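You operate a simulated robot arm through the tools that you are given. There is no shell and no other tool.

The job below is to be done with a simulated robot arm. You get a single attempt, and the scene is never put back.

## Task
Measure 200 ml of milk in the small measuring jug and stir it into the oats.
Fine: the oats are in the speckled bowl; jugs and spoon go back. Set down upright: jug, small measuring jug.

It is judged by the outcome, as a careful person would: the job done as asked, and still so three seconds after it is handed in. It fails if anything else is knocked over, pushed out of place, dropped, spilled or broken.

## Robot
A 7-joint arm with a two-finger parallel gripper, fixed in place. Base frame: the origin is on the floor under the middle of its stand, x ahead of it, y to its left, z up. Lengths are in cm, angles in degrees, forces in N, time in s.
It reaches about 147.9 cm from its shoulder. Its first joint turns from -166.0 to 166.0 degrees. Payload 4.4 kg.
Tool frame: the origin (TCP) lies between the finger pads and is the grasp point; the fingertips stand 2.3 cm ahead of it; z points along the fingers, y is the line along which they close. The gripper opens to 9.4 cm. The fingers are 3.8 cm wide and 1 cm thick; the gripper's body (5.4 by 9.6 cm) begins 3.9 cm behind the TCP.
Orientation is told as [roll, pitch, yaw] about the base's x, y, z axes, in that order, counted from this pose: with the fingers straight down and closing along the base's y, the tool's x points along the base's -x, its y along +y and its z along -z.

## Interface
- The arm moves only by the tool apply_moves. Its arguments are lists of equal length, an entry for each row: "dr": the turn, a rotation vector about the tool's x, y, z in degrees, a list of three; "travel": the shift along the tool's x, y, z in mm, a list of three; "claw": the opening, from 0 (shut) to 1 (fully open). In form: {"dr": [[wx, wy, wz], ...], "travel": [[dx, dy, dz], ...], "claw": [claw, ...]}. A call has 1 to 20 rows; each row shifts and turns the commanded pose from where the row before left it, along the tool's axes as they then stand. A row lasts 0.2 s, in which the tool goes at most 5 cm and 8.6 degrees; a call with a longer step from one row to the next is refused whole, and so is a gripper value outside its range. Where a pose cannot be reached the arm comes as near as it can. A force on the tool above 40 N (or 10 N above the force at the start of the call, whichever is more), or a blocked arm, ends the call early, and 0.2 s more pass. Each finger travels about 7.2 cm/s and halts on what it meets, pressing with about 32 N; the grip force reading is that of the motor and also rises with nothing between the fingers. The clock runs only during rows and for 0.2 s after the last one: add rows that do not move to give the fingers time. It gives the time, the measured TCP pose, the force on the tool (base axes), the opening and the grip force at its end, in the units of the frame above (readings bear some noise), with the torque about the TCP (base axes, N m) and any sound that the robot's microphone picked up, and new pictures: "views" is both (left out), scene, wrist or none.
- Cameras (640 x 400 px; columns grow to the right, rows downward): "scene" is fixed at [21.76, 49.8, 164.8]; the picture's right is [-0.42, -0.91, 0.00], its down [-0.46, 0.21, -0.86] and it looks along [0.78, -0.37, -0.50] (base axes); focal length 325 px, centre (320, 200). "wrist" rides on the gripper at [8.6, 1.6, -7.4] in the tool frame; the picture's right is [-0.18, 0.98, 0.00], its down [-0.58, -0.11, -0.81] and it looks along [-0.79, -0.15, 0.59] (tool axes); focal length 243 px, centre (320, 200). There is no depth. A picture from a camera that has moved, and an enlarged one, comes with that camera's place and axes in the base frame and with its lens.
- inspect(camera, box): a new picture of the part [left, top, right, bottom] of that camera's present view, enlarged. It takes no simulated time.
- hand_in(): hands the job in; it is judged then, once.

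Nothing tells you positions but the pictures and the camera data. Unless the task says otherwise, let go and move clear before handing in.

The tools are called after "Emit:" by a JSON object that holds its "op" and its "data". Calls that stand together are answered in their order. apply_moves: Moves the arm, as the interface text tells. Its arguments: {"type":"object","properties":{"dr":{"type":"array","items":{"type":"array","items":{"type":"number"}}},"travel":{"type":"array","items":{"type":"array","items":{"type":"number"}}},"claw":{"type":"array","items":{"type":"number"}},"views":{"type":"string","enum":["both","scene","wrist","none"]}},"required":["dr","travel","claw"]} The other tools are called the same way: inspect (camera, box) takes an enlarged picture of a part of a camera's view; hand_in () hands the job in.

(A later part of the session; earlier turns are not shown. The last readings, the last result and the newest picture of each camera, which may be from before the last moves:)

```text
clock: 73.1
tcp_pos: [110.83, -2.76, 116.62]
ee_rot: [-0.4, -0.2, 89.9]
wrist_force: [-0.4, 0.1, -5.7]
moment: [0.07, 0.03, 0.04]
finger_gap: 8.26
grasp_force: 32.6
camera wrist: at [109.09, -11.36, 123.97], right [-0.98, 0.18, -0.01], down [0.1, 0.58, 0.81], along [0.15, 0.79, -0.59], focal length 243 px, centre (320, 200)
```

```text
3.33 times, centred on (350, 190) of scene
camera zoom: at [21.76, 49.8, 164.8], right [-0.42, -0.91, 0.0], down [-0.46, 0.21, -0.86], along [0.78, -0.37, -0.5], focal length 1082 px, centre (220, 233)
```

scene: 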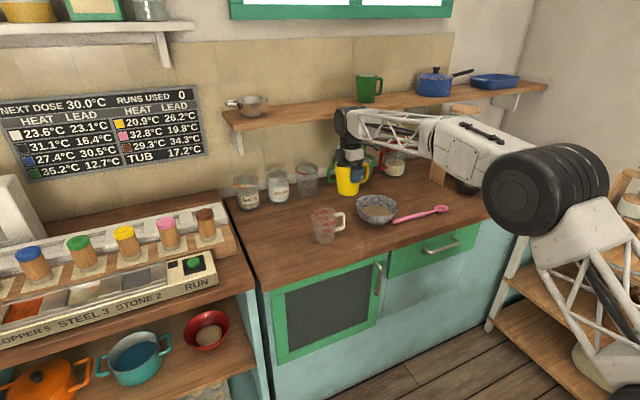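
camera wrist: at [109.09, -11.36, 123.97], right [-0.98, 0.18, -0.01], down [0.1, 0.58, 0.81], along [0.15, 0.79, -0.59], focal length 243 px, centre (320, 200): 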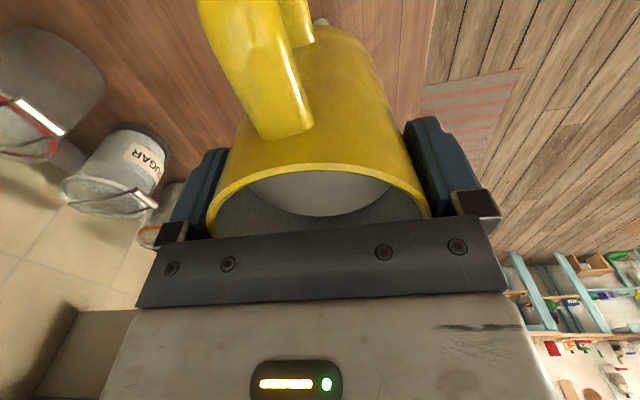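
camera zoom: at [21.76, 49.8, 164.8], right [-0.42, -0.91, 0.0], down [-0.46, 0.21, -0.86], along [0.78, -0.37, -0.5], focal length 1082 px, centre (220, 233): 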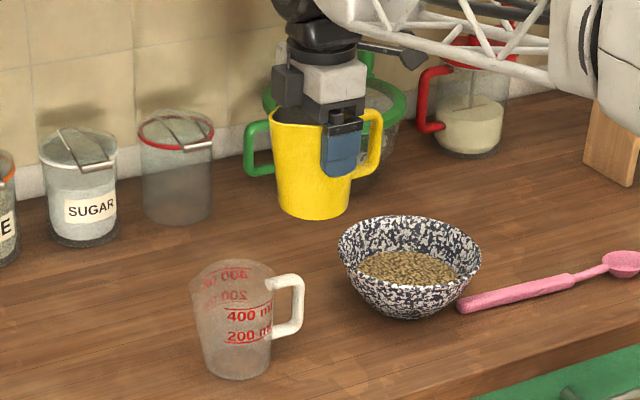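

The jug is in place beside the receiver. I'll tilt to 25°, below the pouring point, and lower so the spout sits just above the measuring jug.

Emit:
{"op": "apply_moves", "data": {"dr": [[0, 4, 0], [0, 6, 0], [0, 6, 0], [0, 6, 0], [0, 3, 0], [0, 0, 0], [0, 0, 0], [0, 0, 0], [0, 0, 0], [0, 0, 0], [0, 0, 0]], "travel": [[0, 0, 0], [0, 0, 0], [0, 0, 0], [0, 0, 0], [0, 0, 0], [-3.4, 0, 7.2], [-6.35, 0, 13.6], [-6.35, 0, 13.6], [-6.35, 0, 13.6], [-3, 0, 6.4], [0, 0, 0]], "claw": [0, 0, 0, 0, 0, 0, 0, 0, 0, 0, 0]}}

Emit:
{"op": "inspect", "data": {"camera": "scene", "box": [290, 150, 410, 250]}}

Emit:
{"op": "inspect", "data": {"camera": "wrist", "box": [160, 20, 500, 232]}}

```text
clock: 75.5
tcp_pos: [110.63, -2.71, 110.56]
ee_rot: [-0.6, 24.8, 89.9]
wrist_force: [0.3, 0.6, -5.3]
moment: [0.11, 0.02, -0.02]
finger_gap: 8.3
grasp_force: 31.9
camera wrist: at [109.03, -7.37, 120.88], right [-0.98, 0.17, -0.08], down [0.11, 0.87, 0.49], along [0.16, 0.47, -0.87], focal length 243 px, centre (320, 200)
```

scene: 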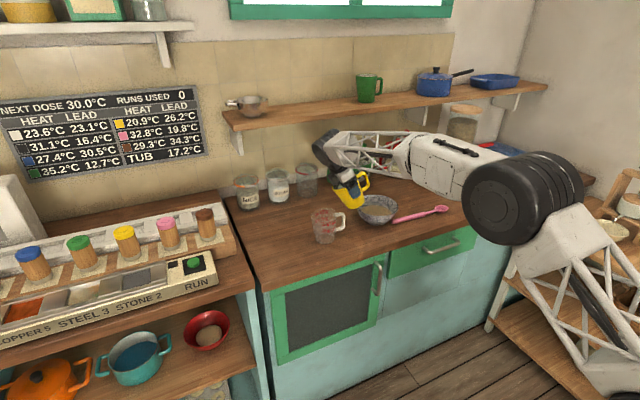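
wrist: 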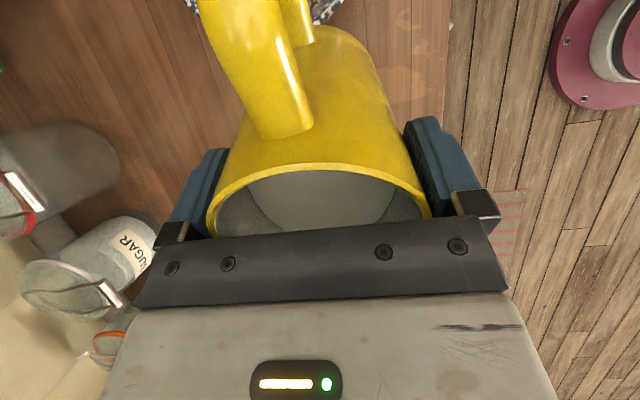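

```text
4.00 times, centred on (350, 200) of scene
camera zoom: at [21.76, 49.8, 164.8], right [-0.42, -0.91, 0.0], down [-0.46, 0.21, -0.86], along [0.78, -0.37, -0.5], focal length 1299 px, centre (200, 200)
```

zoom: 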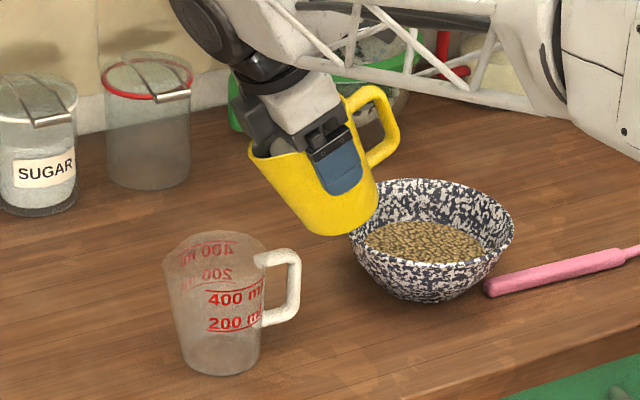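

```text
1.88 times, centred on (330, 126) of wrist
camera zoom: at [109.03, -7.37, 120.88], right [-0.98, 0.17, -0.08], down [0.11, 0.87, 0.49], along [0.16, 0.47, -0.87], focal length 457 px, centre (301, 339)
```

zoom: 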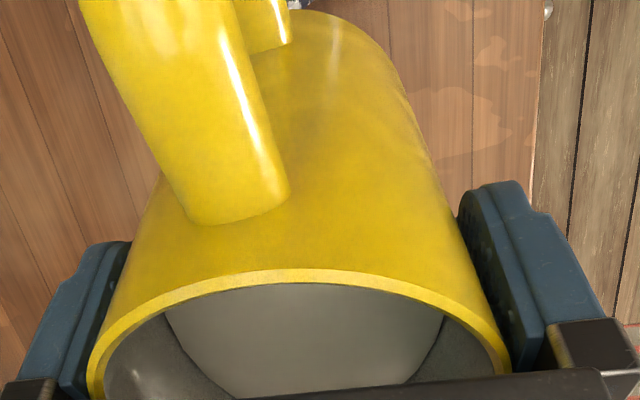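

The spout is right over the measuring jug's mouth. I'll tilt further in small steps and watch for the first flow.

Emit:
{"op": "apply_moves", "data": {"dr": [[0, 4, 0], [0, 4, 0], [0, 0, 0], [0, 0, 0]], "travel": [[0, 0, 0], [0, 0, 0], [0, 0, 0], [0, 0, 0]], "claw": [0, 0, 0, 0], "views": "none"}}

Emit:
{"op": "inspect", "data": {"camera": "scene", "box": [290, 150, 410, 250]}}

```text
clock: 76.5
tcp_pos: [110.7, -2.91, 110.52]
ee_rot: [-0.5, 32.9, 89.8]
wrist_force: [0.2, 0.3, -5.1]
moment: [0.15, 0.04, 0.01]
finger_gap: 8.31
grasp_force: 32.0
```

```text
4.00 times, centred on (350, 200) of scene
camera zoom: at [21.76, 49.8, 164.8], right [-0.42, -0.91, 0.0], down [-0.46, 0.21, -0.86], along [0.78, -0.37, -0.5], focal length 1299 px, centre (200, 200)
```

zoom: 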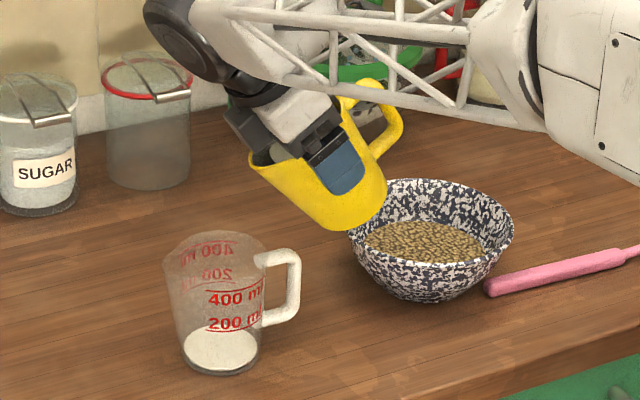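

Milk has begun to flow, with about 1 cm now in the measuring jug and none spilled. I'll zoom in on the level.

Emit:
{"op": "inspect", "data": {"camera": "scene", "box": [308, 200, 350, 250]}}

Emit:
{"op": "inspect", "data": {"camera": "scene", "box": [305, 165, 385, 245]}}

```text
8.00 times, centred on (329, 225) of scene
camera zoom: at [21.76, 49.8, 164.8], right [-0.42, -0.91, 0.0], down [-0.46, 0.21, -0.86], along [0.78, -0.37, -0.5], focal length 2598 px, centre (248, 0)
```

zoom: 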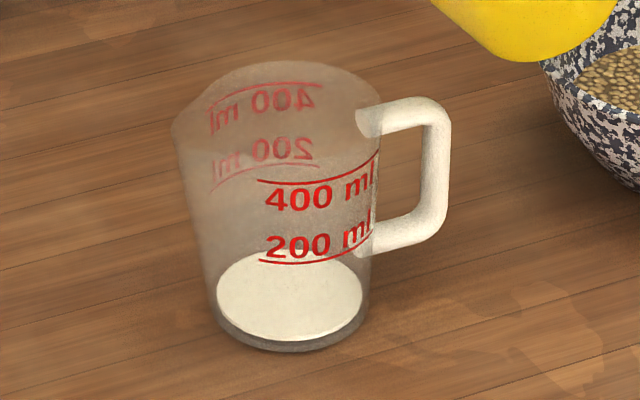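

```text
5.00 times, centred on (345, 205) of scene
camera zoom: at [21.76, 49.8, 164.8], right [-0.42, -0.91, 0.0], down [-0.46, 0.21, -0.86], along [0.78, -0.37, -0.5], focal length 1624 px, centre (195, 175)
```

zoom: 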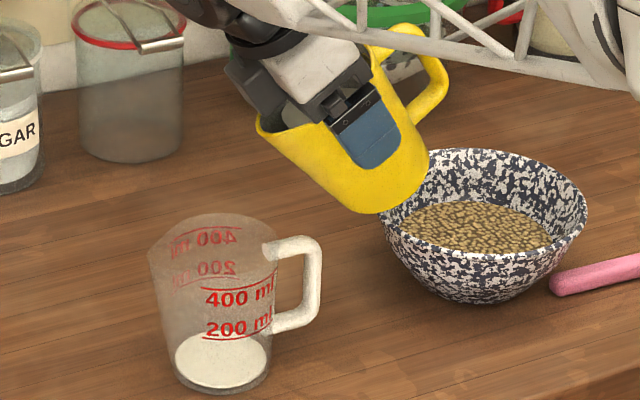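

Only about 10–15 ml so far, judging from the marks. I'll tilt another 8° and let it settle.

Emit:
{"op": "apply_moves", "data": {"dr": [[0, 4, 0], [0, 4, 0], [0, 0, 0], [0, 0, 0], [0, 0, 0], [0, 0, 0]], "travel": [[-3, 0, 4], [-3, 0, 4], [0, 0, 0], [0, 0, 0], [0, 0, 0], [0, 0, 0]], "claw": [0, 0, 0, 0, 0, 0], "views": "none"}}

Emit:
{"op": "inspect", "data": {"camera": "scene", "box": [308, 200, 350, 250]}}

Emit:
{"op": "inspect", "data": {"camera": "scene", "box": [305, 165, 385, 245]}}

```text
clock: 77.9
tcp_pos: [110.69, -2.83, 109.53]
ee_rot: [-0.6, 40.9, 89.7]
wrist_force: [0.6, 0.4, -5.2]
moment: [0.17, 0.06, -0.03]
finger_gap: 8.28
grasp_force: 32.1
```

```text
8.00 times, centred on (329, 225) of scene
camera zoom: at [21.76, 49.8, 164.8], right [-0.42, -0.91, 0.0], down [-0.46, 0.21, -0.86], along [0.78, -0.37, -0.5], focal length 2598 px, centre (248, 0)
```

zoom: 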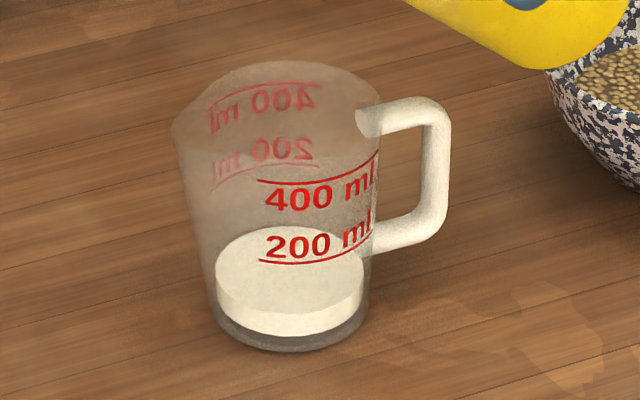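

```text
5.00 times, centred on (345, 205) of scene
camera zoom: at [21.76, 49.8, 164.8], right [-0.42, -0.91, 0.0], down [-0.46, 0.21, -0.86], along [0.78, -0.37, -0.5], focal length 1624 px, centre (195, 175)
```

zoom: 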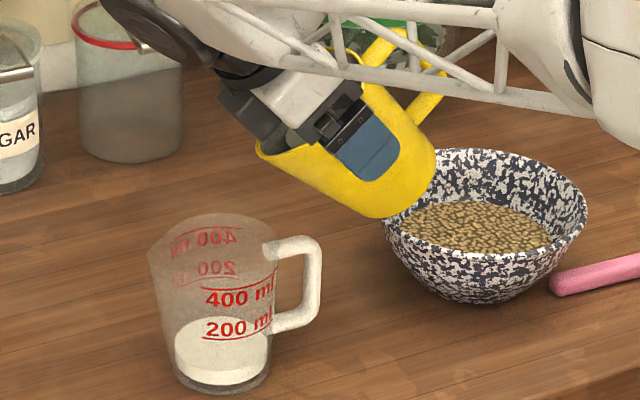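

About 65–70 ml is in now. I'll tilt another 8°.

Emit:
{"op": "apply_moves", "data": {"dr": [[0, 4, 0], [0, 4, 0], [0, 0, 0], [0, 0, 0], [0, 0, 0], [0, 0, 0]], "travel": [[-2.8, 0, 0.7], [-2.8, 0, 0.7], [0, 0, 0], [0, 0, 0], [0, 0, 0], [0, 0, 0]], "claw": [0, 0, 0, 0, 0, 0], "views": "none"}}

Emit:
{"op": "inspect", "data": {"camera": "scene", "box": [308, 200, 350, 250]}}

Emit:
{"op": "inspect", "data": {"camera": "scene", "box": [305, 165, 385, 245]}}

```text
clock: 79.3
tcp_pos: [110.64, -2.37, 109.03]
ee_rot: [-0.5, 48.8, 89.5]
wrist_force: [0.2, 0.4, -4.0]
moment: [0.14, 0.03, 0.02]
finger_gap: 8.29
grasp_force: 32.3
```

```text
8.00 times, centred on (329, 225) of scene
camera zoom: at [21.76, 49.8, 164.8], right [-0.42, -0.91, 0.0], down [-0.46, 0.21, -0.86], along [0.78, -0.37, -0.5], focal length 2598 px, centre (248, 0)
```

zoom: 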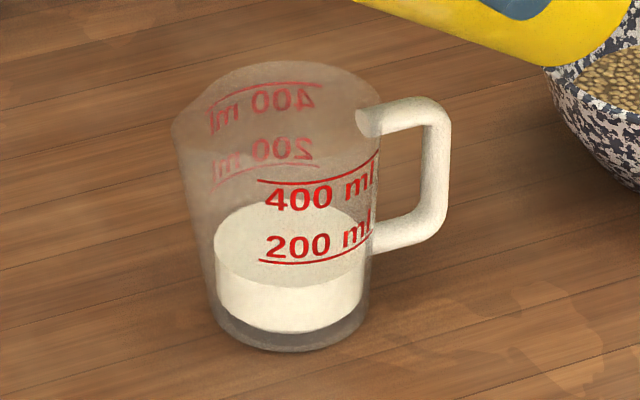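

```text
5.00 times, centred on (345, 205) of scene
camera zoom: at [21.76, 49.8, 164.8], right [-0.42, -0.91, 0.0], down [-0.46, 0.21, -0.86], along [0.78, -0.37, -0.5], focal length 1624 px, centre (195, 175)
```

zoom: 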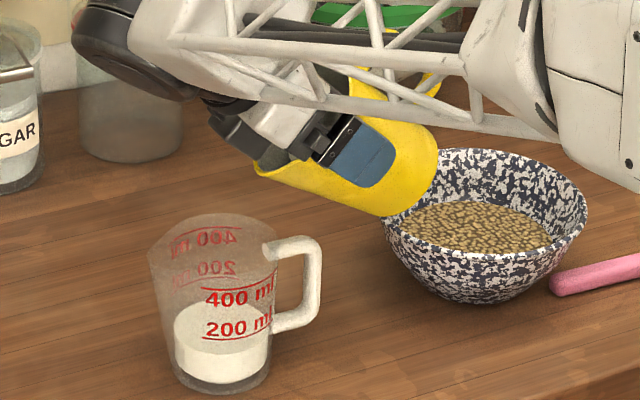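

I'd put it at around 130 ml. I'll magnify further to judge the level against the 200 ml line.

Emit:
{"op": "inspect", "data": {"camera": "scene", "box": [314, 222, 340, 246]}}

Emit:
{"op": "apply_moves", "data": {"dr": [[0, 0, 0], [0, 0, 0]], "travel": [[0, 0, 0], [0, 0, 0]], "claw": [0, 0], "views": "none"}}

Emit:
{"op": "apply_moves", "data": {"dr": [[0, 0, 0], [0, 0, 0]], "travel": [[0, 0, 0], [0, 0, 0]], "claw": [0, 0], "views": "none"}}

Emit:
{"op": "inspect", "data": {"camera": "scene", "box": [314, 222, 340, 246]}}

```text
16.00 times, centred on (327, 234) of scene
camera zoom: at [21.76, 49.8, 164.8], right [-0.42, -0.91, 0.0], down [-0.46, 0.21, -0.86], along [0.78, -0.37, -0.5], focal length 5196 px, centre (208, -344)
```

zoom: 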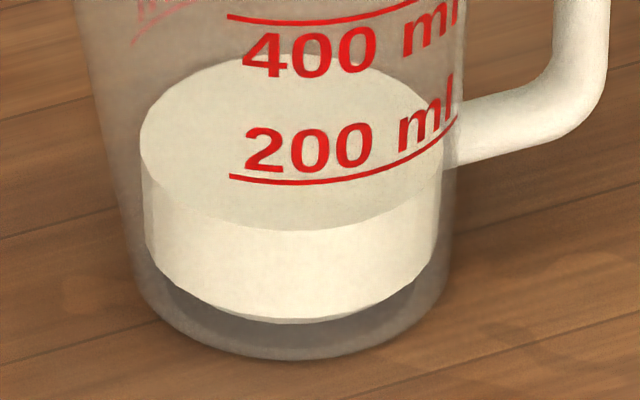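

```text
clock: 79.9
tcp_pos: [110.78, -2.34, 109.06]
ee_rot: [-0.6, 48.8, 89.5]
wrist_force: [0.2, -0.2, -4.7]
moment: [0.14, -0.01, 0.01]
finger_gap: 8.28
grasp_force: 32.5
```

```text
clock: 80.5
tcp_pos: [110.86, -2.36, 109.13]
ee_rot: [-0.6, 48.9, 89.5]
wrist_force: [0.5, 0.8, -3.2]
moment: [0.1, 0.02, 0.02]
finger_gap: 8.31
grasp_force: 31.9
```

```text
16.00 times, centred on (327, 234) of scene
camera zoom: at [21.76, 49.8, 164.8], right [-0.42, -0.91, 0.0], down [-0.46, 0.21, -0.86], along [0.78, -0.37, -0.5], focal length 5196 px, centre (208, -344)
```

zoom: 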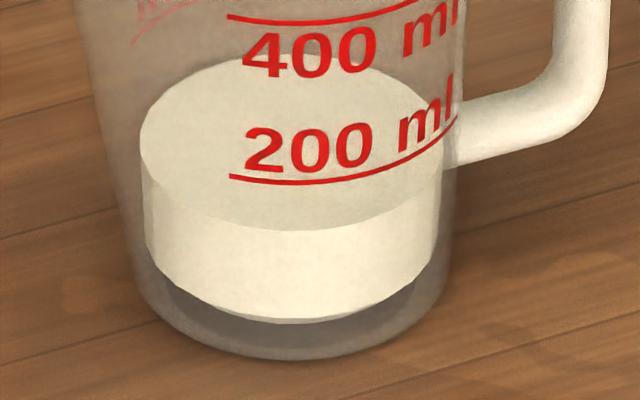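

The flow has settled, and I estimate 120 ml by comparing the milk edge with the 200 ml line. I'll tilt 8° more, keeping the spout over the mouth.

Emit:
{"op": "apply_moves", "data": {"dr": [[0, 4, 0], [0, 4, 0], [0, 0, 0], [0, 0, 0], [0, 0, 0], [0, 0, 0]], "travel": [[-1.2, 0, -1.6], [-1.2, 0, -1.6], [0, 0, 0], [0, 0, 0], [0, 0, 0], [0, 0, 0]], "claw": [0, 0, 0, 0, 0, 0], "views": "none"}}

Emit:
{"op": "inspect", "data": {"camera": "scene", "box": [314, 222, 340, 246]}}

Emit:
{"op": "inspect", "data": {"camera": "scene", "box": [305, 165, 385, 245]}}

```text
clock: 81.9
tcp_pos: [110.66, -1.92, 109.17]
ee_rot: [-0.8, 56.7, 89.4]
wrist_force: [-0.9, -0.3, -4.6]
moment: [0.11, 0.0, -0.04]
finger_gap: 8.28
grasp_force: 32.0
```

```text
16.00 times, centred on (327, 234) of scene
camera zoom: at [21.76, 49.8, 164.8], right [-0.42, -0.91, 0.0], down [-0.46, 0.21, -0.86], along [0.78, -0.37, -0.5], focal length 5196 px, centre (208, -344)
```

zoom: 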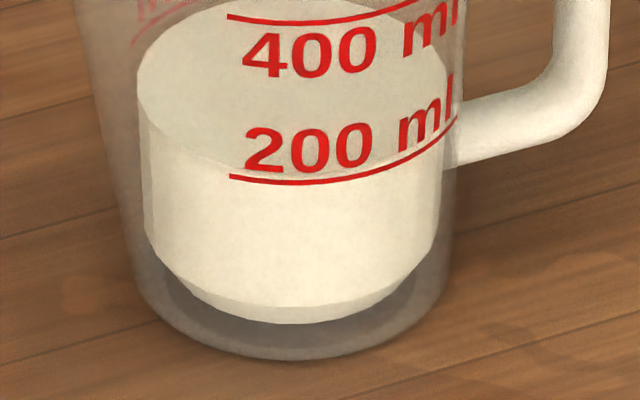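

```text
5.00 times, centred on (345, 205) of scene
camera zoom: at [21.76, 49.8, 164.8], right [-0.42, -0.91, 0.0], down [-0.46, 0.21, -0.86], along [0.78, -0.37, -0.5], focal length 1624 px, centre (195, 175)
```

zoom: 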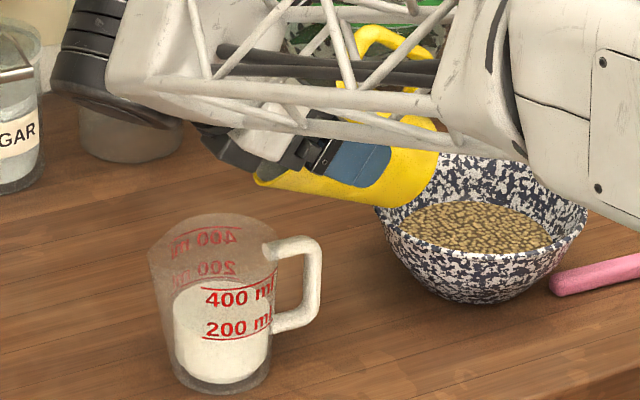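

The level is now near the 200 ml line. I'll tilt back at once to stop any more flow, then measure precisely.

Emit:
{"op": "apply_moves", "data": {"dr": [[0, -8, 0], [0, -8, 0], [0, -4, 0], [0, 0, 0], [0, 0, 0]], "travel": [[0, 0, 0], [0, 0, 0], [0, 0, 0], [0, 0, 0], [0, 0, 0]], "claw": [0, 0, 0, 0, 0], "views": "none"}}

Emit:
{"op": "inspect", "data": {"camera": "scene", "box": [314, 222, 340, 246]}}

Emit:
{"op": "inspect", "data": {"camera": "scene", "box": [312, 212, 344, 238]}}

```text
clock: 83.1
tcp_pos: [110.71, -2.07, 109.18]
ee_rot: [-0.5, 36.8, 89.6]
wrist_force: [0.0, 0.1, -4.0]
moment: [0.11, 0.03, 0.03]
finger_gap: 8.31
grasp_force: 31.4
```

```text
16.00 times, centred on (327, 234) of scene
camera zoom: at [21.76, 49.8, 164.8], right [-0.42, -0.91, 0.0], down [-0.46, 0.21, -0.86], along [0.78, -0.37, -0.5], focal length 5196 px, centre (208, -344)
```

zoom: 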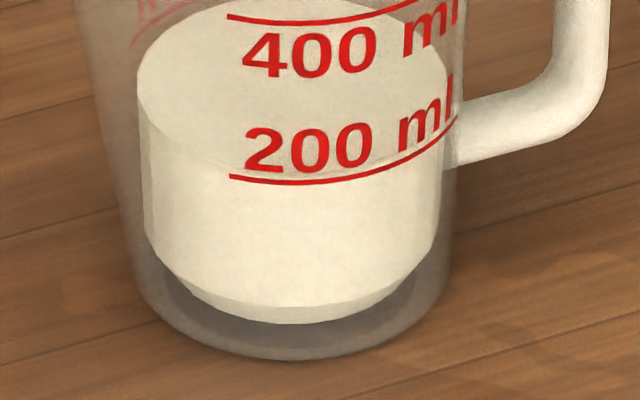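

```text
15.38 times, centred on (328, 225) of scene
camera zoom: at [21.76, 49.8, 164.8], right [-0.42, -0.91, 0.0], down [-0.46, 0.21, -0.86], along [0.78, -0.37, -0.5], focal length 4996 px, centre (197, -185)
```

zoom: 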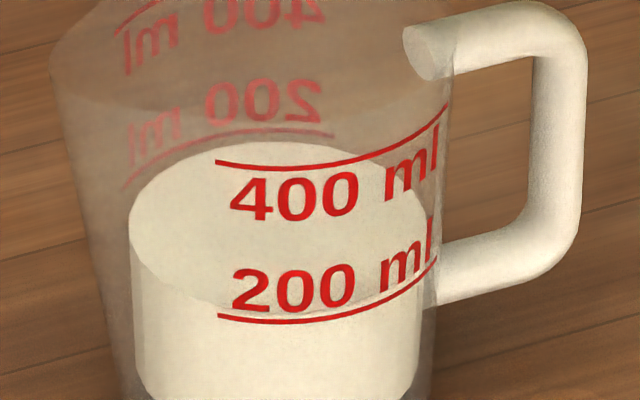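

The milk surface is concentric with the 200 ml ring, so it reads 200 ml within a few ml. I'll raise the yellow jug, bring it upright, and carry it back over its own place.

Emit:
{"op": "apply_moves", "data": {"dr": [[0, 0, 0], [0, 0, 0], [0, 0, 0], [0, -7.36, 0], [0, -7.36, 0], [0, -7.36, 0], [0, -7.36, 0], [0, -7.36, 0], [0, 0, 0], [0, 0, 0], [0, 0, 0], [0, 0, 0], [0, 0, 0], [0, 0, 0], [0, 0, 0], [0, 0, 0], [0, 0, 0], [0, 0, 0], [0, 0, 0], [0, 0, 0]], "travel": [[16, 0, -21.3], [16, 0, -21.3], [16, 0, -21.3], [0, 0, 0], [0, 0, 0], [0, 0, 0], [0, 0, 0], [0, 0, 0], [-12, 1.2, 0], [-22, 1.2, 0], [-28, 1.2, 0], [-28, 1.2, 0], [-28, 1.2, 0], [-28, 1.2, 0], [-28, 1.2, 0], [-28, 1.2, 0], [-28, 1.2, 0], [-28, 1.2, 0], [-19, 1.2, 0], [-10, 0.8, 0]], "claw": [0, 0, 0, 0, 0, 0, 0, 0, 0, 0, 0, 0, 0, 0, 0, 0, 0, 0, 0, 0]}}

Emit:
{"op": "inspect", "data": {"camera": "scene", "box": [210, 150, 350, 270]}}

```text
clock: 87.3
tcp_pos: [109.17, 26.66, 116.98]
ee_rot: [-0.4, 0.1, 89.9]
wrist_force: [0.5, -0.6, -2.6]
moment: [0.06, -0.04, 0.0]
finger_gap: 8.3
grasp_force: 31.7
camera wrist: at [107.58, 18.09, 124.42], right [-0.98, 0.18, -0.01], down [0.1, 0.58, 0.81], along [0.15, 0.79, -0.59], focal length 243 px, centre (320, 200)
```

scene: 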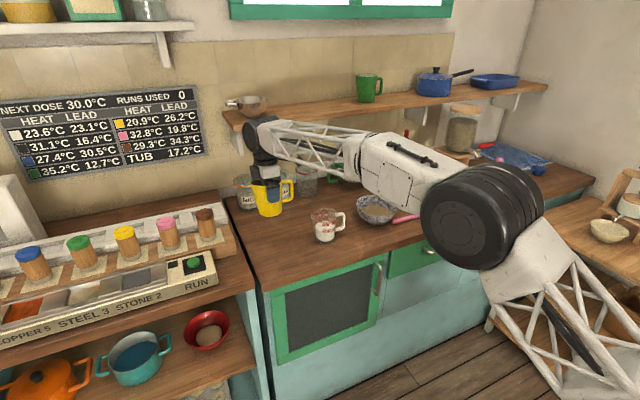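
wrist: 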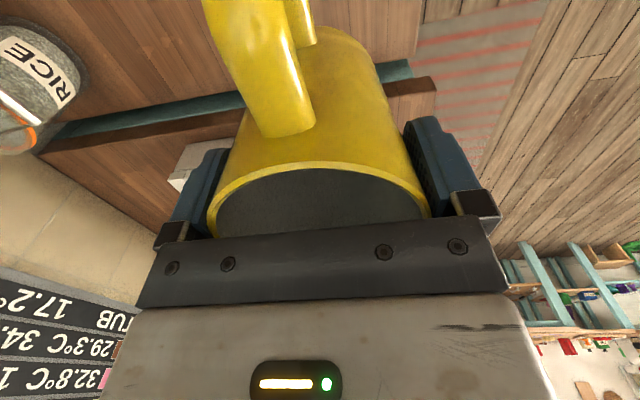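

```text
3.33 times, centred on (280, 210) of scene
camera zoom: at [21.76, 49.8, 164.8], right [-0.42, -0.91, 0.0], down [-0.46, 0.21, -0.86], along [0.78, -0.37, -0.5], focal length 1082 px, centre (453, 167)
```

zoom: 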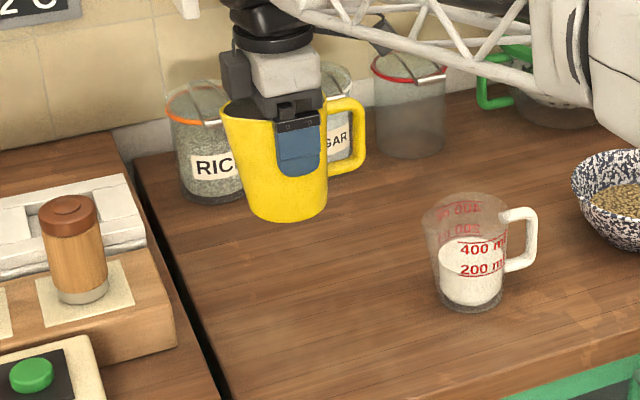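

No spill on the counter, and the jug is upright above its place. I'll lower it carefully until it touches down.

Emit:
{"op": "apply_moves", "data": {"dr": [[0, 0, 0], [0, 0, 0], [0, 0, 0], [0, 0, 0], [0, 0, 0], [0, 0, 0], [0, 0, 0], [0, 0, 0], [0, 0, 0], [0, 0, 0], [0, 0, 0]], "travel": [[0.7, -1, 15], [0, 0, 30], [0, 0, 30], [0, 0, 30], [0, 0, 30], [0, 0, 20], [0, 0, 12], [0, 0, 8], [0, 0, 5], [0, 0, 3], [0, 0, 0]], "claw": [0, 0, 0, 0, 0, 0, 0, 0, 0, 0, 0], "views": "none"}}

Emit:
{"op": "inspect", "data": {"camera": "scene", "box": [240, 190, 330, 270]}}

```text
clock: 89.7
tcp_pos: [109.63, 26.63, 98.93]
ee_rot: [-0.4, 0.0, 90.0]
wrist_force: [1.1, 0.9, -3.5]
moment: [0.02, 0.02, 0.02]
finger_gap: 8.3
grasp_force: 31.7
```

```text
5.00 times, centred on (285, 230) of scene
camera zoom: at [21.76, 49.8, 164.8], right [-0.42, -0.91, 0.0], down [-0.46, 0.21, -0.86], along [0.78, -0.37, -0.5], focal length 1624 px, centre (495, 50)
```

zoom: 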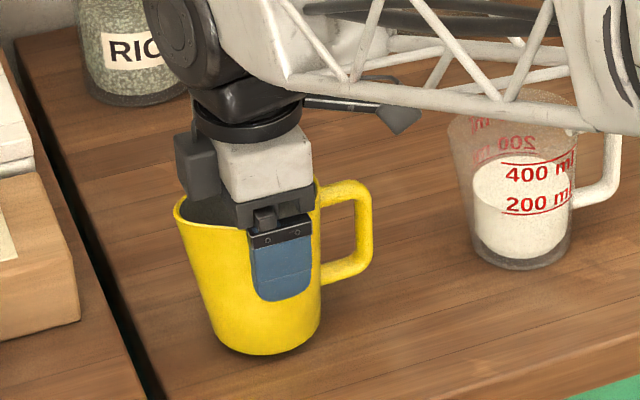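

It's about 7 mm from touchdown. I'll ease down and then release.

Emit:
{"op": "apply_moves", "data": {"dr": [[0, 0, 0], [0, 0, 0], [0, 0, 0], [0, 0, 0]], "travel": [[0, 2, 3], [0, 0, 2], [0, 0, 1.5], [0, 0, 0]], "claw": [0, 0, 0, 0], "views": "none"}}

Emit:
{"op": "apply_moves", "data": {"dr": [[0, 0, 0], [0, 0, 0]], "travel": [[0, 0, 1], [0, 0, 0]], "claw": [0, 0], "views": "none"}}

Emit:
{"op": "inspect", "data": {"camera": "scene", "box": [240, 190, 330, 270]}}

```text
clock: 90.7
tcp_pos: [109.44, 26.58, 98.32]
ee_rot: [-0.4, -0.1, 90.0]
wrist_force: [-2.2, 0.1, 9.1]
moment: [-0.11, 0.48, -0.04]
finger_gap: 8.26
grasp_force: 32.0
```

```text
clock: 91.3
tcp_pos: [109.47, 26.46, 98.33]
ee_rot: [-0.5, -0.1, 90.0]
wrist_force: [4.5, -0.8, 18.5]
moment: [-0.31, 0.16, 0.09]
finger_gap: 8.26
grasp_force: 31.6
```

```text
5.00 times, centred on (285, 230) of scene
camera zoom: at [21.76, 49.8, 164.8], right [-0.42, -0.91, 0.0], down [-0.46, 0.21, -0.86], along [0.78, -0.37, -0.5], focal length 1624 px, centre (495, 50)
```

zoom: 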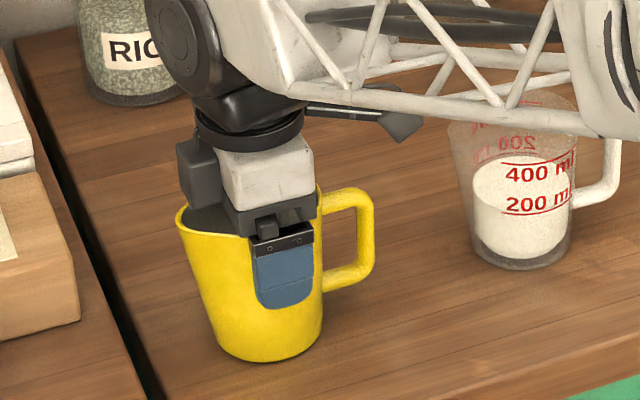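

It has touched down. I'll relieve the pressure, open fully, and lift straight out.

Emit:
{"op": "apply_moves", "data": {"dr": [[0, 0, 0], [0, 0, 0], [0, 0, 0], [0, 0, 0], [0, 0, 0]], "travel": [[0, 0, -1.2], [0, 0, 0], [0, 0, 0], [0, 0, 0], [0, 0, 0]], "claw": [0, 0.89, 0.95, 1, 1], "views": "none"}}

Emit:
{"op": "apply_moves", "data": {"dr": [[0, 0, 0], [0, 0, 0], [0, 0, 0], [0, 0, 0], [0, 0, 0], [0, 0, 0], [0, 0, 0], [0, 0, 0]], "travel": [[0, 0, -8], [0, 0, -12], [0, 0, -15], [0, 0, -20], [0, 0, -30], [0, 0, -40], [0, 0, -40], [0, 0, 0]], "claw": [1, 1, 1, 1, 1, 1, 1, 1]}}

Emit:
{"op": "inspect", "data": {"camera": "scene", "box": [240, 180, 360, 270]}}

```text
clock: 92.5
tcp_pos: [109.4, 26.55, 98.16]
ee_rot: [-0.4, 0.0, 90.0]
wrist_force: [-0.2, -0.1, 0.8]
moment: [-0.04, -0.03, -0.01]
finger_gap: 9.42
grasp_force: 0.0
```

```text
clock: 94.3
tcp_pos: [109.29, 26.43, 114.67]
ee_rot: [-0.5, 0.0, 90.0]
wrist_force: [0.1, 0.4, -0.1]
moment: [0.03, 0.01, 0.0]
finger_gap: 9.4
grasp_force: 0.1
camera wrist: at [107.66, 17.93, 122.09], right [-0.98, 0.18, -0.01], down [0.1, 0.58, 0.81], along [0.15, 0.79, -0.59], focal length 243 px, centre (320, 200)
```

scene: 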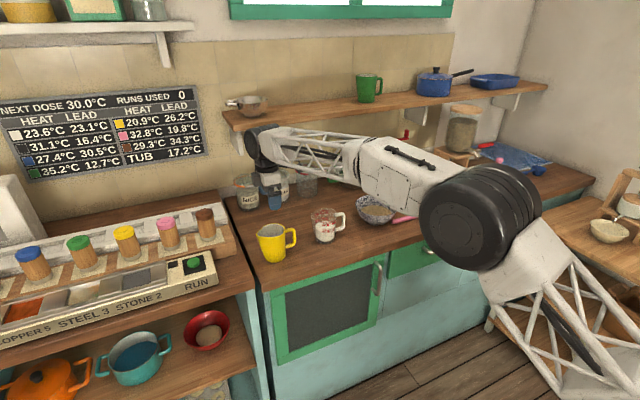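
wrist: 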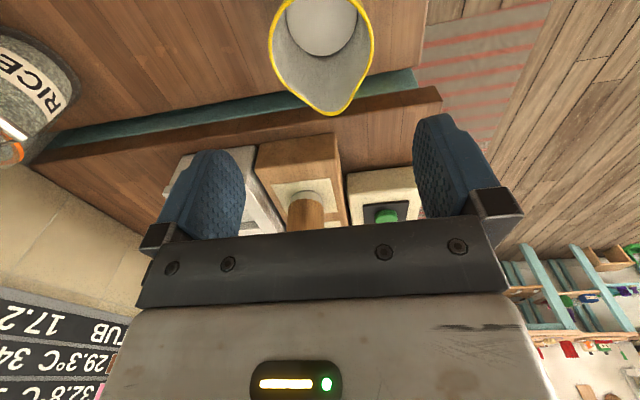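

```text
4.44 times, centred on (300, 225) of scene
camera zoom: at [21.76, 49.8, 164.8], right [-0.42, -0.91, 0.0], down [-0.46, 0.21, -0.86], along [0.78, -0.37, -0.5], focal length 1443 px, centre (409, 89)
```

zoom: 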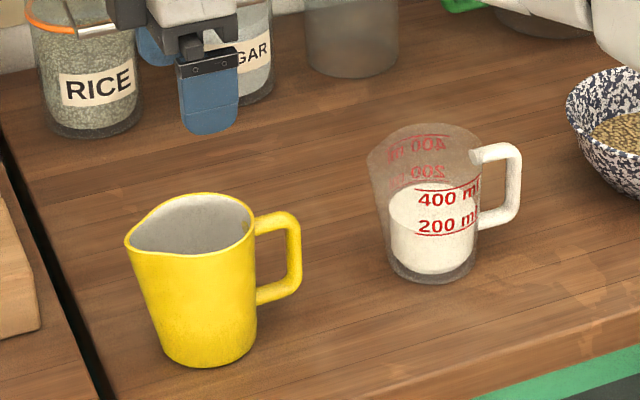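

The yellow jug is back in place, upright. Now I'll move over the measuring jug and measure its centre.

Emit:
{"op": "apply_moves", "data": {"dr": [[0, 0, 0], [0, 0, 0], [0, 0, 0], [0, 0, 0], [0, 0, 0], [0, 0, 0], [0, 0, 0], [0, 0, 0], [0, 0, 0], [0, 0, 0], [0, 0, 0]], "travel": [[15, -1.5, 0], [27, -2, 0], [29, -2, 0], [29, -2, 0], [29, -2, 0], [29, -2, 0], [29, -2, 0], [19, -1.5, 0], [0, 0, 33], [0, 0, 33], [0, 0, 0]], "claw": [1, 1, 1, 1, 1, 1, 1, 1, 1, 1, 1]}}

Emit:
{"op": "inspect", "data": {"camera": "wrist", "box": [160, 20, 500, 232]}}

```text
clock: 96.7
tcp_pos: [110.51, 5.92, 107.93]
ee_rot: [-0.3, 0.0, 89.9]
wrist_force: [0.6, 0.1, -1.2]
moment: [0.02, 0.04, 0.0]
finger_gap: 9.39
grasp_force: 0.1
camera wrist: at [108.9, -2.59, 115.34], right [-0.98, 0.18, -0.01], down [0.1, 0.58, 0.81], along [0.15, 0.79, -0.59], focal length 243 px, centre (320, 200)
```

scene: 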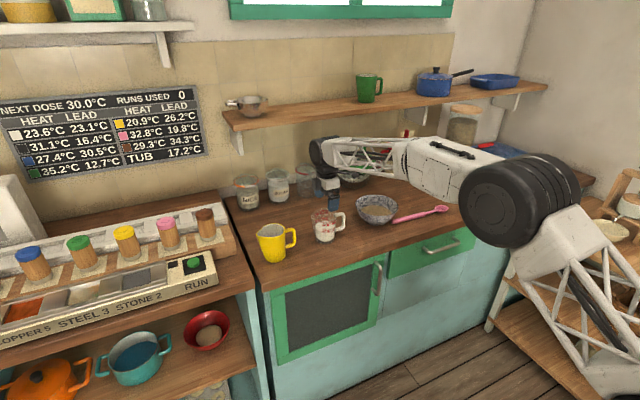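
wrist: 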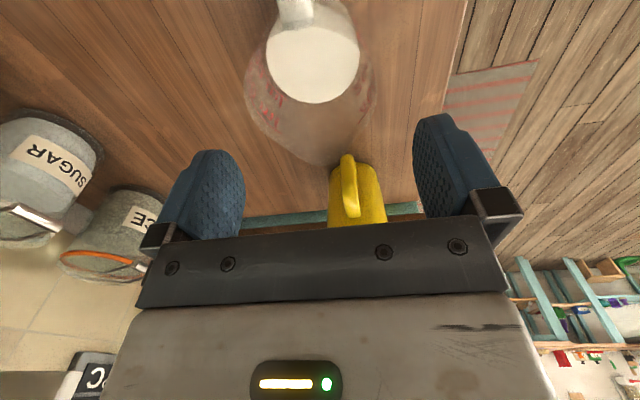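

```text
1.88 times, centred on (330, 126) of wrist
camera zoom: at [108.9, -2.59, 115.34], right [-0.98, 0.18, -0.01], down [0.1, 0.58, 0.81], along [0.15, 0.79, -0.59], focal length 457 px, centre (301, 339)
```

zoom: 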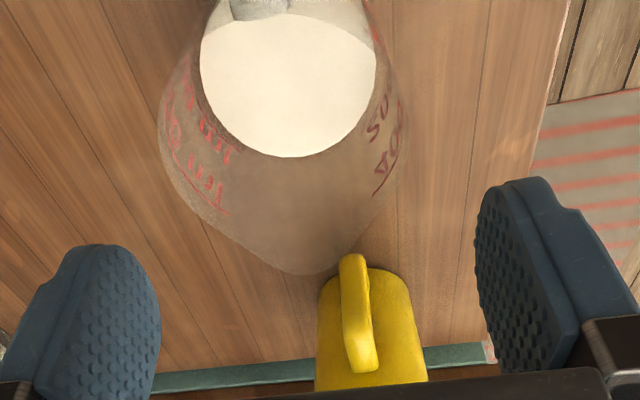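

The measuring jug's centre is near (111.2, 5.7). I'll shift over and lower the fingers past its rim.

Emit:
{"op": "apply_moves", "data": {"dr": [[0, 0, 0], [0, 0, 0], [0, 0, 0], [0, 0, 0], [0, 0, 0], [0, 0, 0], [0, 0, 0]], "travel": [[2, -6.5, 0], [0, 0, 18], [0, 0, 18], [0, 0, 8], [0, 0, 8], [0, 0, 8], [0, 0, 0]], "claw": [1, 1, 1, 1, 1, 1, 1], "views": "none"}}

Emit:
{"op": "inspect", "data": {"camera": "wrist", "box": [160, 20, 500, 232]}}

Emit:
{"op": "inspect", "data": {"camera": "scene", "box": [270, 170, 380, 260]}}

```text
clock: 98.3
tcp_pos: [111.37, 5.68, 102.15]
ee_rot: [-0.4, 0.1, 89.9]
wrist_force: [-0.2, -0.6, 0.0]
moment: [0.02, 0.02, 0.0]
finger_gap: 9.42
grasp_force: 0.0
```

```text
1.88 times, centred on (330, 126) of wrist
camera zoom: at [109.77, -2.86, 109.43], right [-0.98, 0.18, -0.01], down [0.1, 0.58, 0.81], along [0.15, 0.79, -0.59], focal length 457 px, centre (301, 339)
```

zoom: 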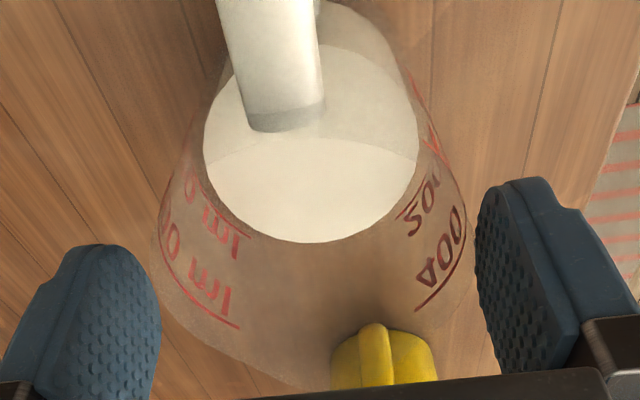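

```text
4.44 times, centred on (325, 215) of scene
camera zoom: at [21.76, 49.8, 164.8], right [-0.42, -0.91, 0.0], down [-0.46, 0.21, -0.86], along [0.78, -0.37, -0.5], focal length 1443 px, centre (298, 133)
```

zoom: 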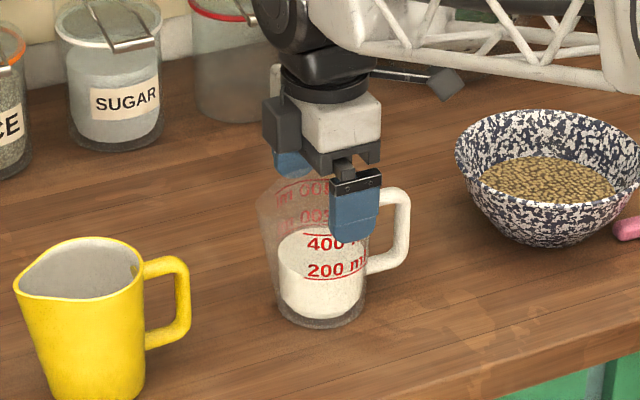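

The fingers are around the jug with clearance on both sides. A tiny shift, then down to grip height and close.

Emit:
{"op": "apply_moves", "data": {"dr": [[0, 0, 0], [0, 0, 0], [0, 0, 0], [0, 0, 0], [0, 0, 0], [0, 0, 0], [0, 0, 0], [0, 0, 0], [0, 0, 0], [0, 0, 0]], "travel": [[2, 2, 6], [0, 0, 11], [0, 0, 11], [0, 0, 11], [0, 0, 0], [0, 0, 0], [0, 0, 0], [0, 0, 0], [0, 0, 0], [0, 0, 0]], "claw": [1, 1, 1, 1, 1, 0.92, 0.85, 0.75, 0.5, 0.5], "views": "none"}}

Emit:
{"op": "inspect", "data": {"camera": "scene", "box": [270, 170, 380, 260]}}

```text
clock: 100.5
tcp_pos: [111.17, 5.54, 98.37]
ee_rot: [-0.4, 0.0, 90.0]
wrist_force: [1.7, 0.5, -0.2]
moment: [0.01, -0.02, 0.03]
finger_gap: 8.26
grasp_force: 31.7
```

```text
4.44 times, centred on (325, 215) of scene
camera zoom: at [21.76, 49.8, 164.8], right [-0.42, -0.91, 0.0], down [-0.46, 0.21, -0.86], along [0.78, -0.37, -0.5], focal length 1443 px, centre (298, 133)
```

zoom: 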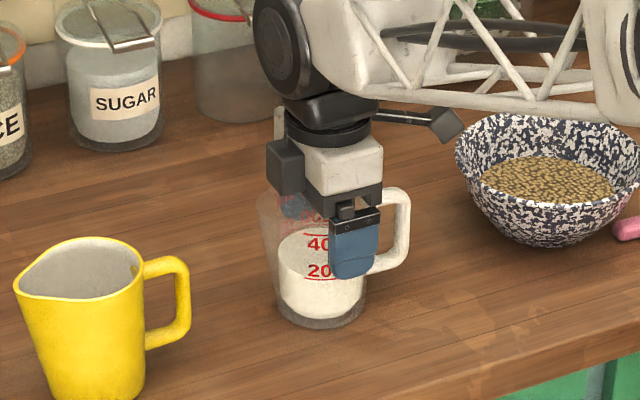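

Gripped. I'll lift it clear and carry it over the bowl to its right side, so the spout faces the oats.

Emit:
{"op": "apply_moves", "data": {"dr": [[0, 0, 0], [0, 0, 0], [0, 0, 0], [0, 0, 0], [0, 0, 0], [0, 0, 0], [0, 0, 0], [0, 0, 0], [0, 0, 0], [0, 0, 0], [0, 0, 0], [0, 0, 0], [0, 0, 0], [0, 0, 0], [0, 0, 0], [0, 0, 0], [0, 0, 0], [0, 0, 0], [0, 0, 0], [0, 0, 0]], "travel": [[0, 0, -10], [0, 0, -20], [0, 0, -28], [0, 0, -28], [0, 0, -28], [0, 0, -15], [0, 0, -7], [10, -1, 0], [20, -2, 0], [28, -2, 0], [28, -2, 0], [28, -2.2, 0], [28, -2.2, 0], [28, -2.2, 0], [28, -2.2, 0], [28, -2.2, 0], [28, -2.2, 0], [28, -2, 0], [20, -2, 0], [13, -1, 0]], "claw": [0, 0, 0, 0, 0, 0, 0, 0, 0, 0, 0, 0, 0, 0, 0, 0, 0, 0, 0, 0]}}

Emit:
{"op": "inspect", "data": {"camera": "scene", "box": [330, 130, 470, 240]}}

```text
clock: 104.7
tcp_pos: [113.81, -25.98, 111.85]
ee_rot: [-0.4, 0.0, 90.0]
wrist_force: [-0.2, -0.6, -5.1]
moment: [0.0, 0.01, -0.02]
finger_gap: 8.28
grasp_force: 31.7
camera wrist: at [112.15, -34.58, 119.15], right [-0.98, 0.18, -0.01], down [0.1, 0.58, 0.81], along [0.15, 0.79, -0.59], focal length 243 px, centre (320, 200)
```

scene: 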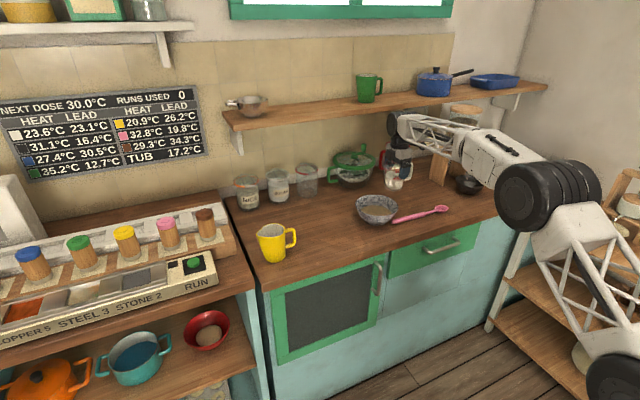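
wrist: 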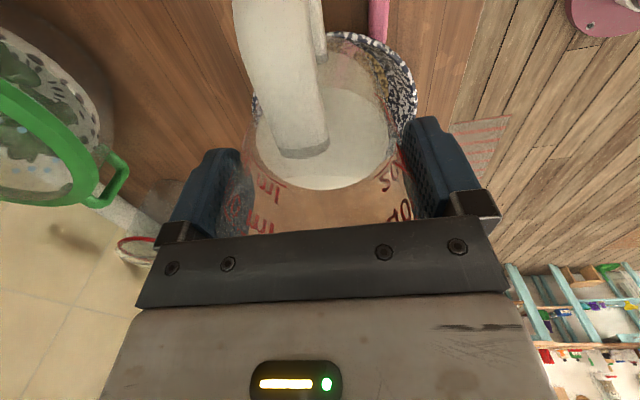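

```text
3.64 times, centred on (400, 185) of scene
camera zoom: at [21.76, 49.8, 164.8], right [-0.42, -0.91, 0.0], down [-0.46, 0.21, -0.86], along [0.78, -0.37, -0.5], focal length 1181 px, centre (29, 254)
```

zoom: 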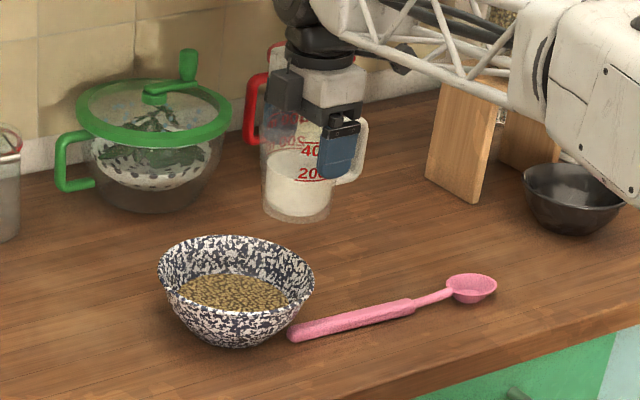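

The jug hangs right of the bowl with its spout pointing over the oats at about (112.8, -18.5). I'll centre it in x and tilt to just below the pouring point.

Emit:
{"op": "apply_moves", "data": {"dr": [[0, 0, 0], [0, 0, 0], [0, 5, 0], [0, 6, 0], [0, 6, 0], [0, 6, 0], [0, 6, 0], [0, 4, 0], [0, 0, 0]], "travel": [[0, 4, 6], [0, 4, 6], [0, 0, 0], [0, 0, 0], [0, 0, 0], [0, 0, 0], [0, 0, 0], [0, 0, 0], [0, 0, 0]], "claw": [0, 0, 0, 0, 0, 0, 0, 0, 0]}}

Emit:
{"op": "inspect", "data": {"camera": "scene", "box": [330, 130, 470, 240]}}

Emit:
{"op": "inspect", "data": {"camera": "wrist", "box": [160, 20, 500, 232]}}

```text
clock: 106.7
tcp_pos: [112.86, -25.84, 110.72]
ee_rot: [-0.5, 33.1, 89.8]
wrist_force: [1.2, -0.1, -4.4]
moment: [0.09, 0.0, 0.0]
finger_gap: 8.28
grasp_force: 32.2
camera wrist: at [111.15, -29.08, 121.48], right [-0.98, 0.15, -0.11], down [0.11, 0.93, 0.36], along [0.16, 0.34, -0.93], focal length 243 px, centre (320, 200)
```

scene: 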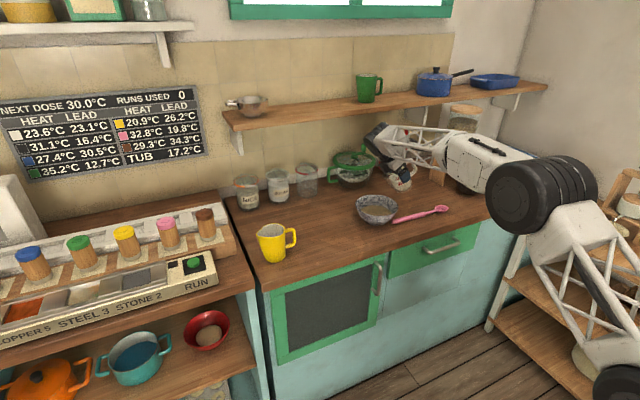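
wrist: 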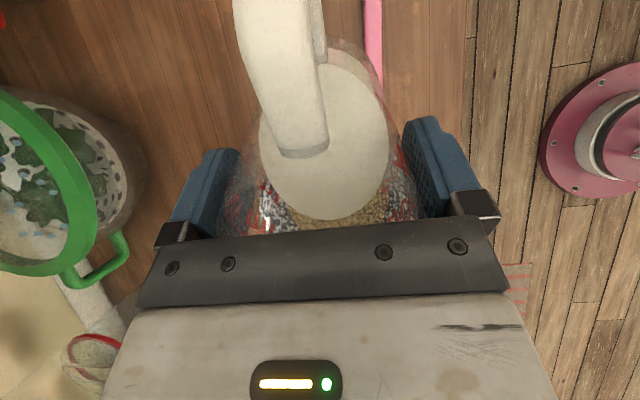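

```text
3.64 times, centred on (400, 185) of scene
camera zoom: at [21.76, 49.8, 164.8], right [-0.42, -0.91, 0.0], down [-0.46, 0.21, -0.86], along [0.78, -0.37, -0.5], focal length 1181 px, centre (29, 254)
```

zoom: 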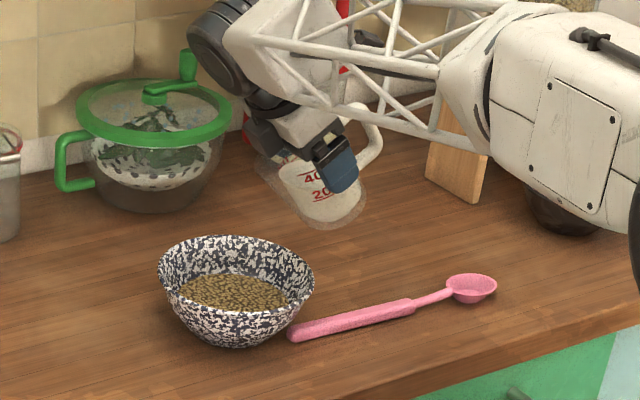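

```text
1.88 times, centred on (330, 126) of wrist
camera zoom: at [111.15, -29.08, 121.48], right [-0.98, 0.15, -0.11], down [0.11, 0.93, 0.36], along [0.16, 0.34, -0.93], focal length 457 px, centre (301, 339)
```

zoom: 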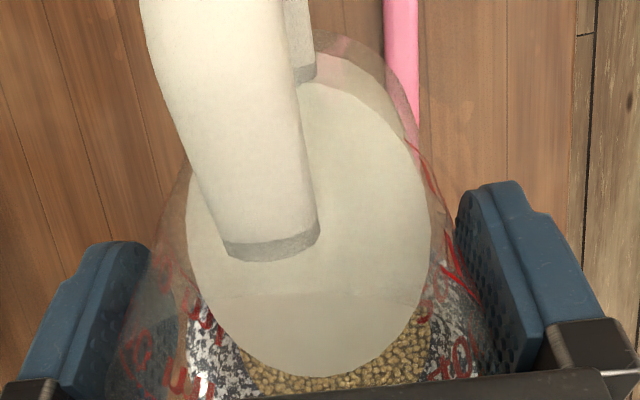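

The spout is above the middle of the bowl. I'll pour gradually now, watching for any miss.

Emit:
{"op": "apply_moves", "data": {"dr": [[0, 3, 0], [0, 3, 0], [0, 3, 0], [0, 3, 0], [0, 3, 0], [0, 0, 0]], "travel": [[-2.3, 0, 0.8], [-2.3, 0, 0.8], [-2.3, 0, 0.8], [-2.3, 0, 0.8], [-2.3, 0, 0.8], [0, 0, 0]], "claw": [0, 0, 0, 0, 0, 0], "views": "none"}}

Emit:
{"op": "inspect", "data": {"camera": "scene", "box": [330, 130, 470, 240]}}

```text
clock: 108.1
tcp_pos: [112.85, -25.41, 109.69]
ee_rot: [-0.7, 48.0, 89.5]
wrist_force: [0.0, 0.2, -4.9]
moment: [0.13, 0.01, -0.01]
finger_gap: 8.28
grasp_force: 31.8
```

```text
3.64 times, centred on (400, 185) of scene
camera zoom: at [21.76, 49.8, 164.8], right [-0.42, -0.91, 0.0], down [-0.46, 0.21, -0.86], along [0.78, -0.37, -0.5], focal length 1181 px, centre (29, 254)
```

zoom: 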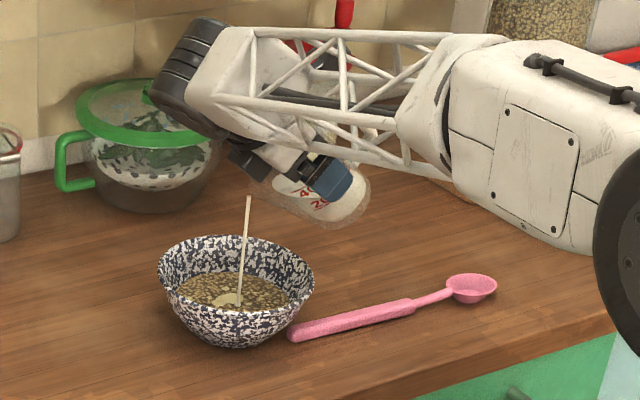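

The stream falls straight into the middle of the oats. I'll continue tilting steadily.

Emit:
{"op": "apply_moves", "data": {"dr": [[0, 3, 0], [0, 3, 0], [0, 3, 0], [0, 3, 0], [0, 3, 0], [0, 0, 0], [0, 0, 0]], "travel": [[-2.3, 0, 0], [-2.3, 0, 0], [-2.3, 0, 0], [-2.3, 0, 0], [-2.3, 0, 0], [0, 0, 0], [0, 0, 0]], "claw": [0, 0, 0, 0, 0, 0, 0], "views": "none"}}

Emit:
{"op": "inspect", "data": {"camera": "scene", "box": [330, 130, 470, 240]}}

```text
clock: 109.7
tcp_pos: [112.89, -24.66, 108.63]
ee_rot: [-0.8, 63.0, 89.3]
wrist_force: [-0.6, -1.4, -3.4]
moment: [0.08, 0.0, 0.03]
finger_gap: 8.27
grasp_force: 31.7
```

```text
3.64 times, centred on (400, 185) of scene
camera zoom: at [21.76, 49.8, 164.8], right [-0.42, -0.91, 0.0], down [-0.46, 0.21, -0.86], along [0.78, -0.37, -0.5], focal length 1181 px, centre (29, 254)
```

zoom: 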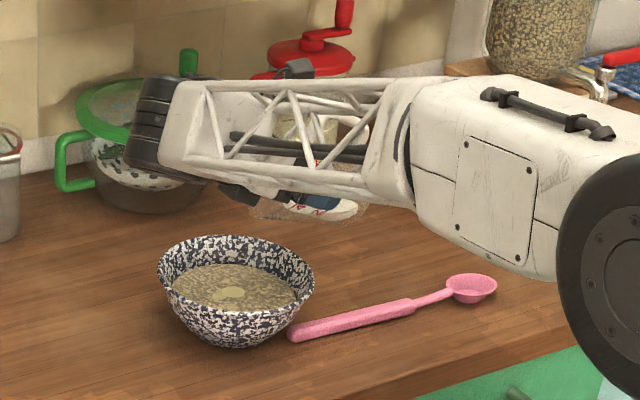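

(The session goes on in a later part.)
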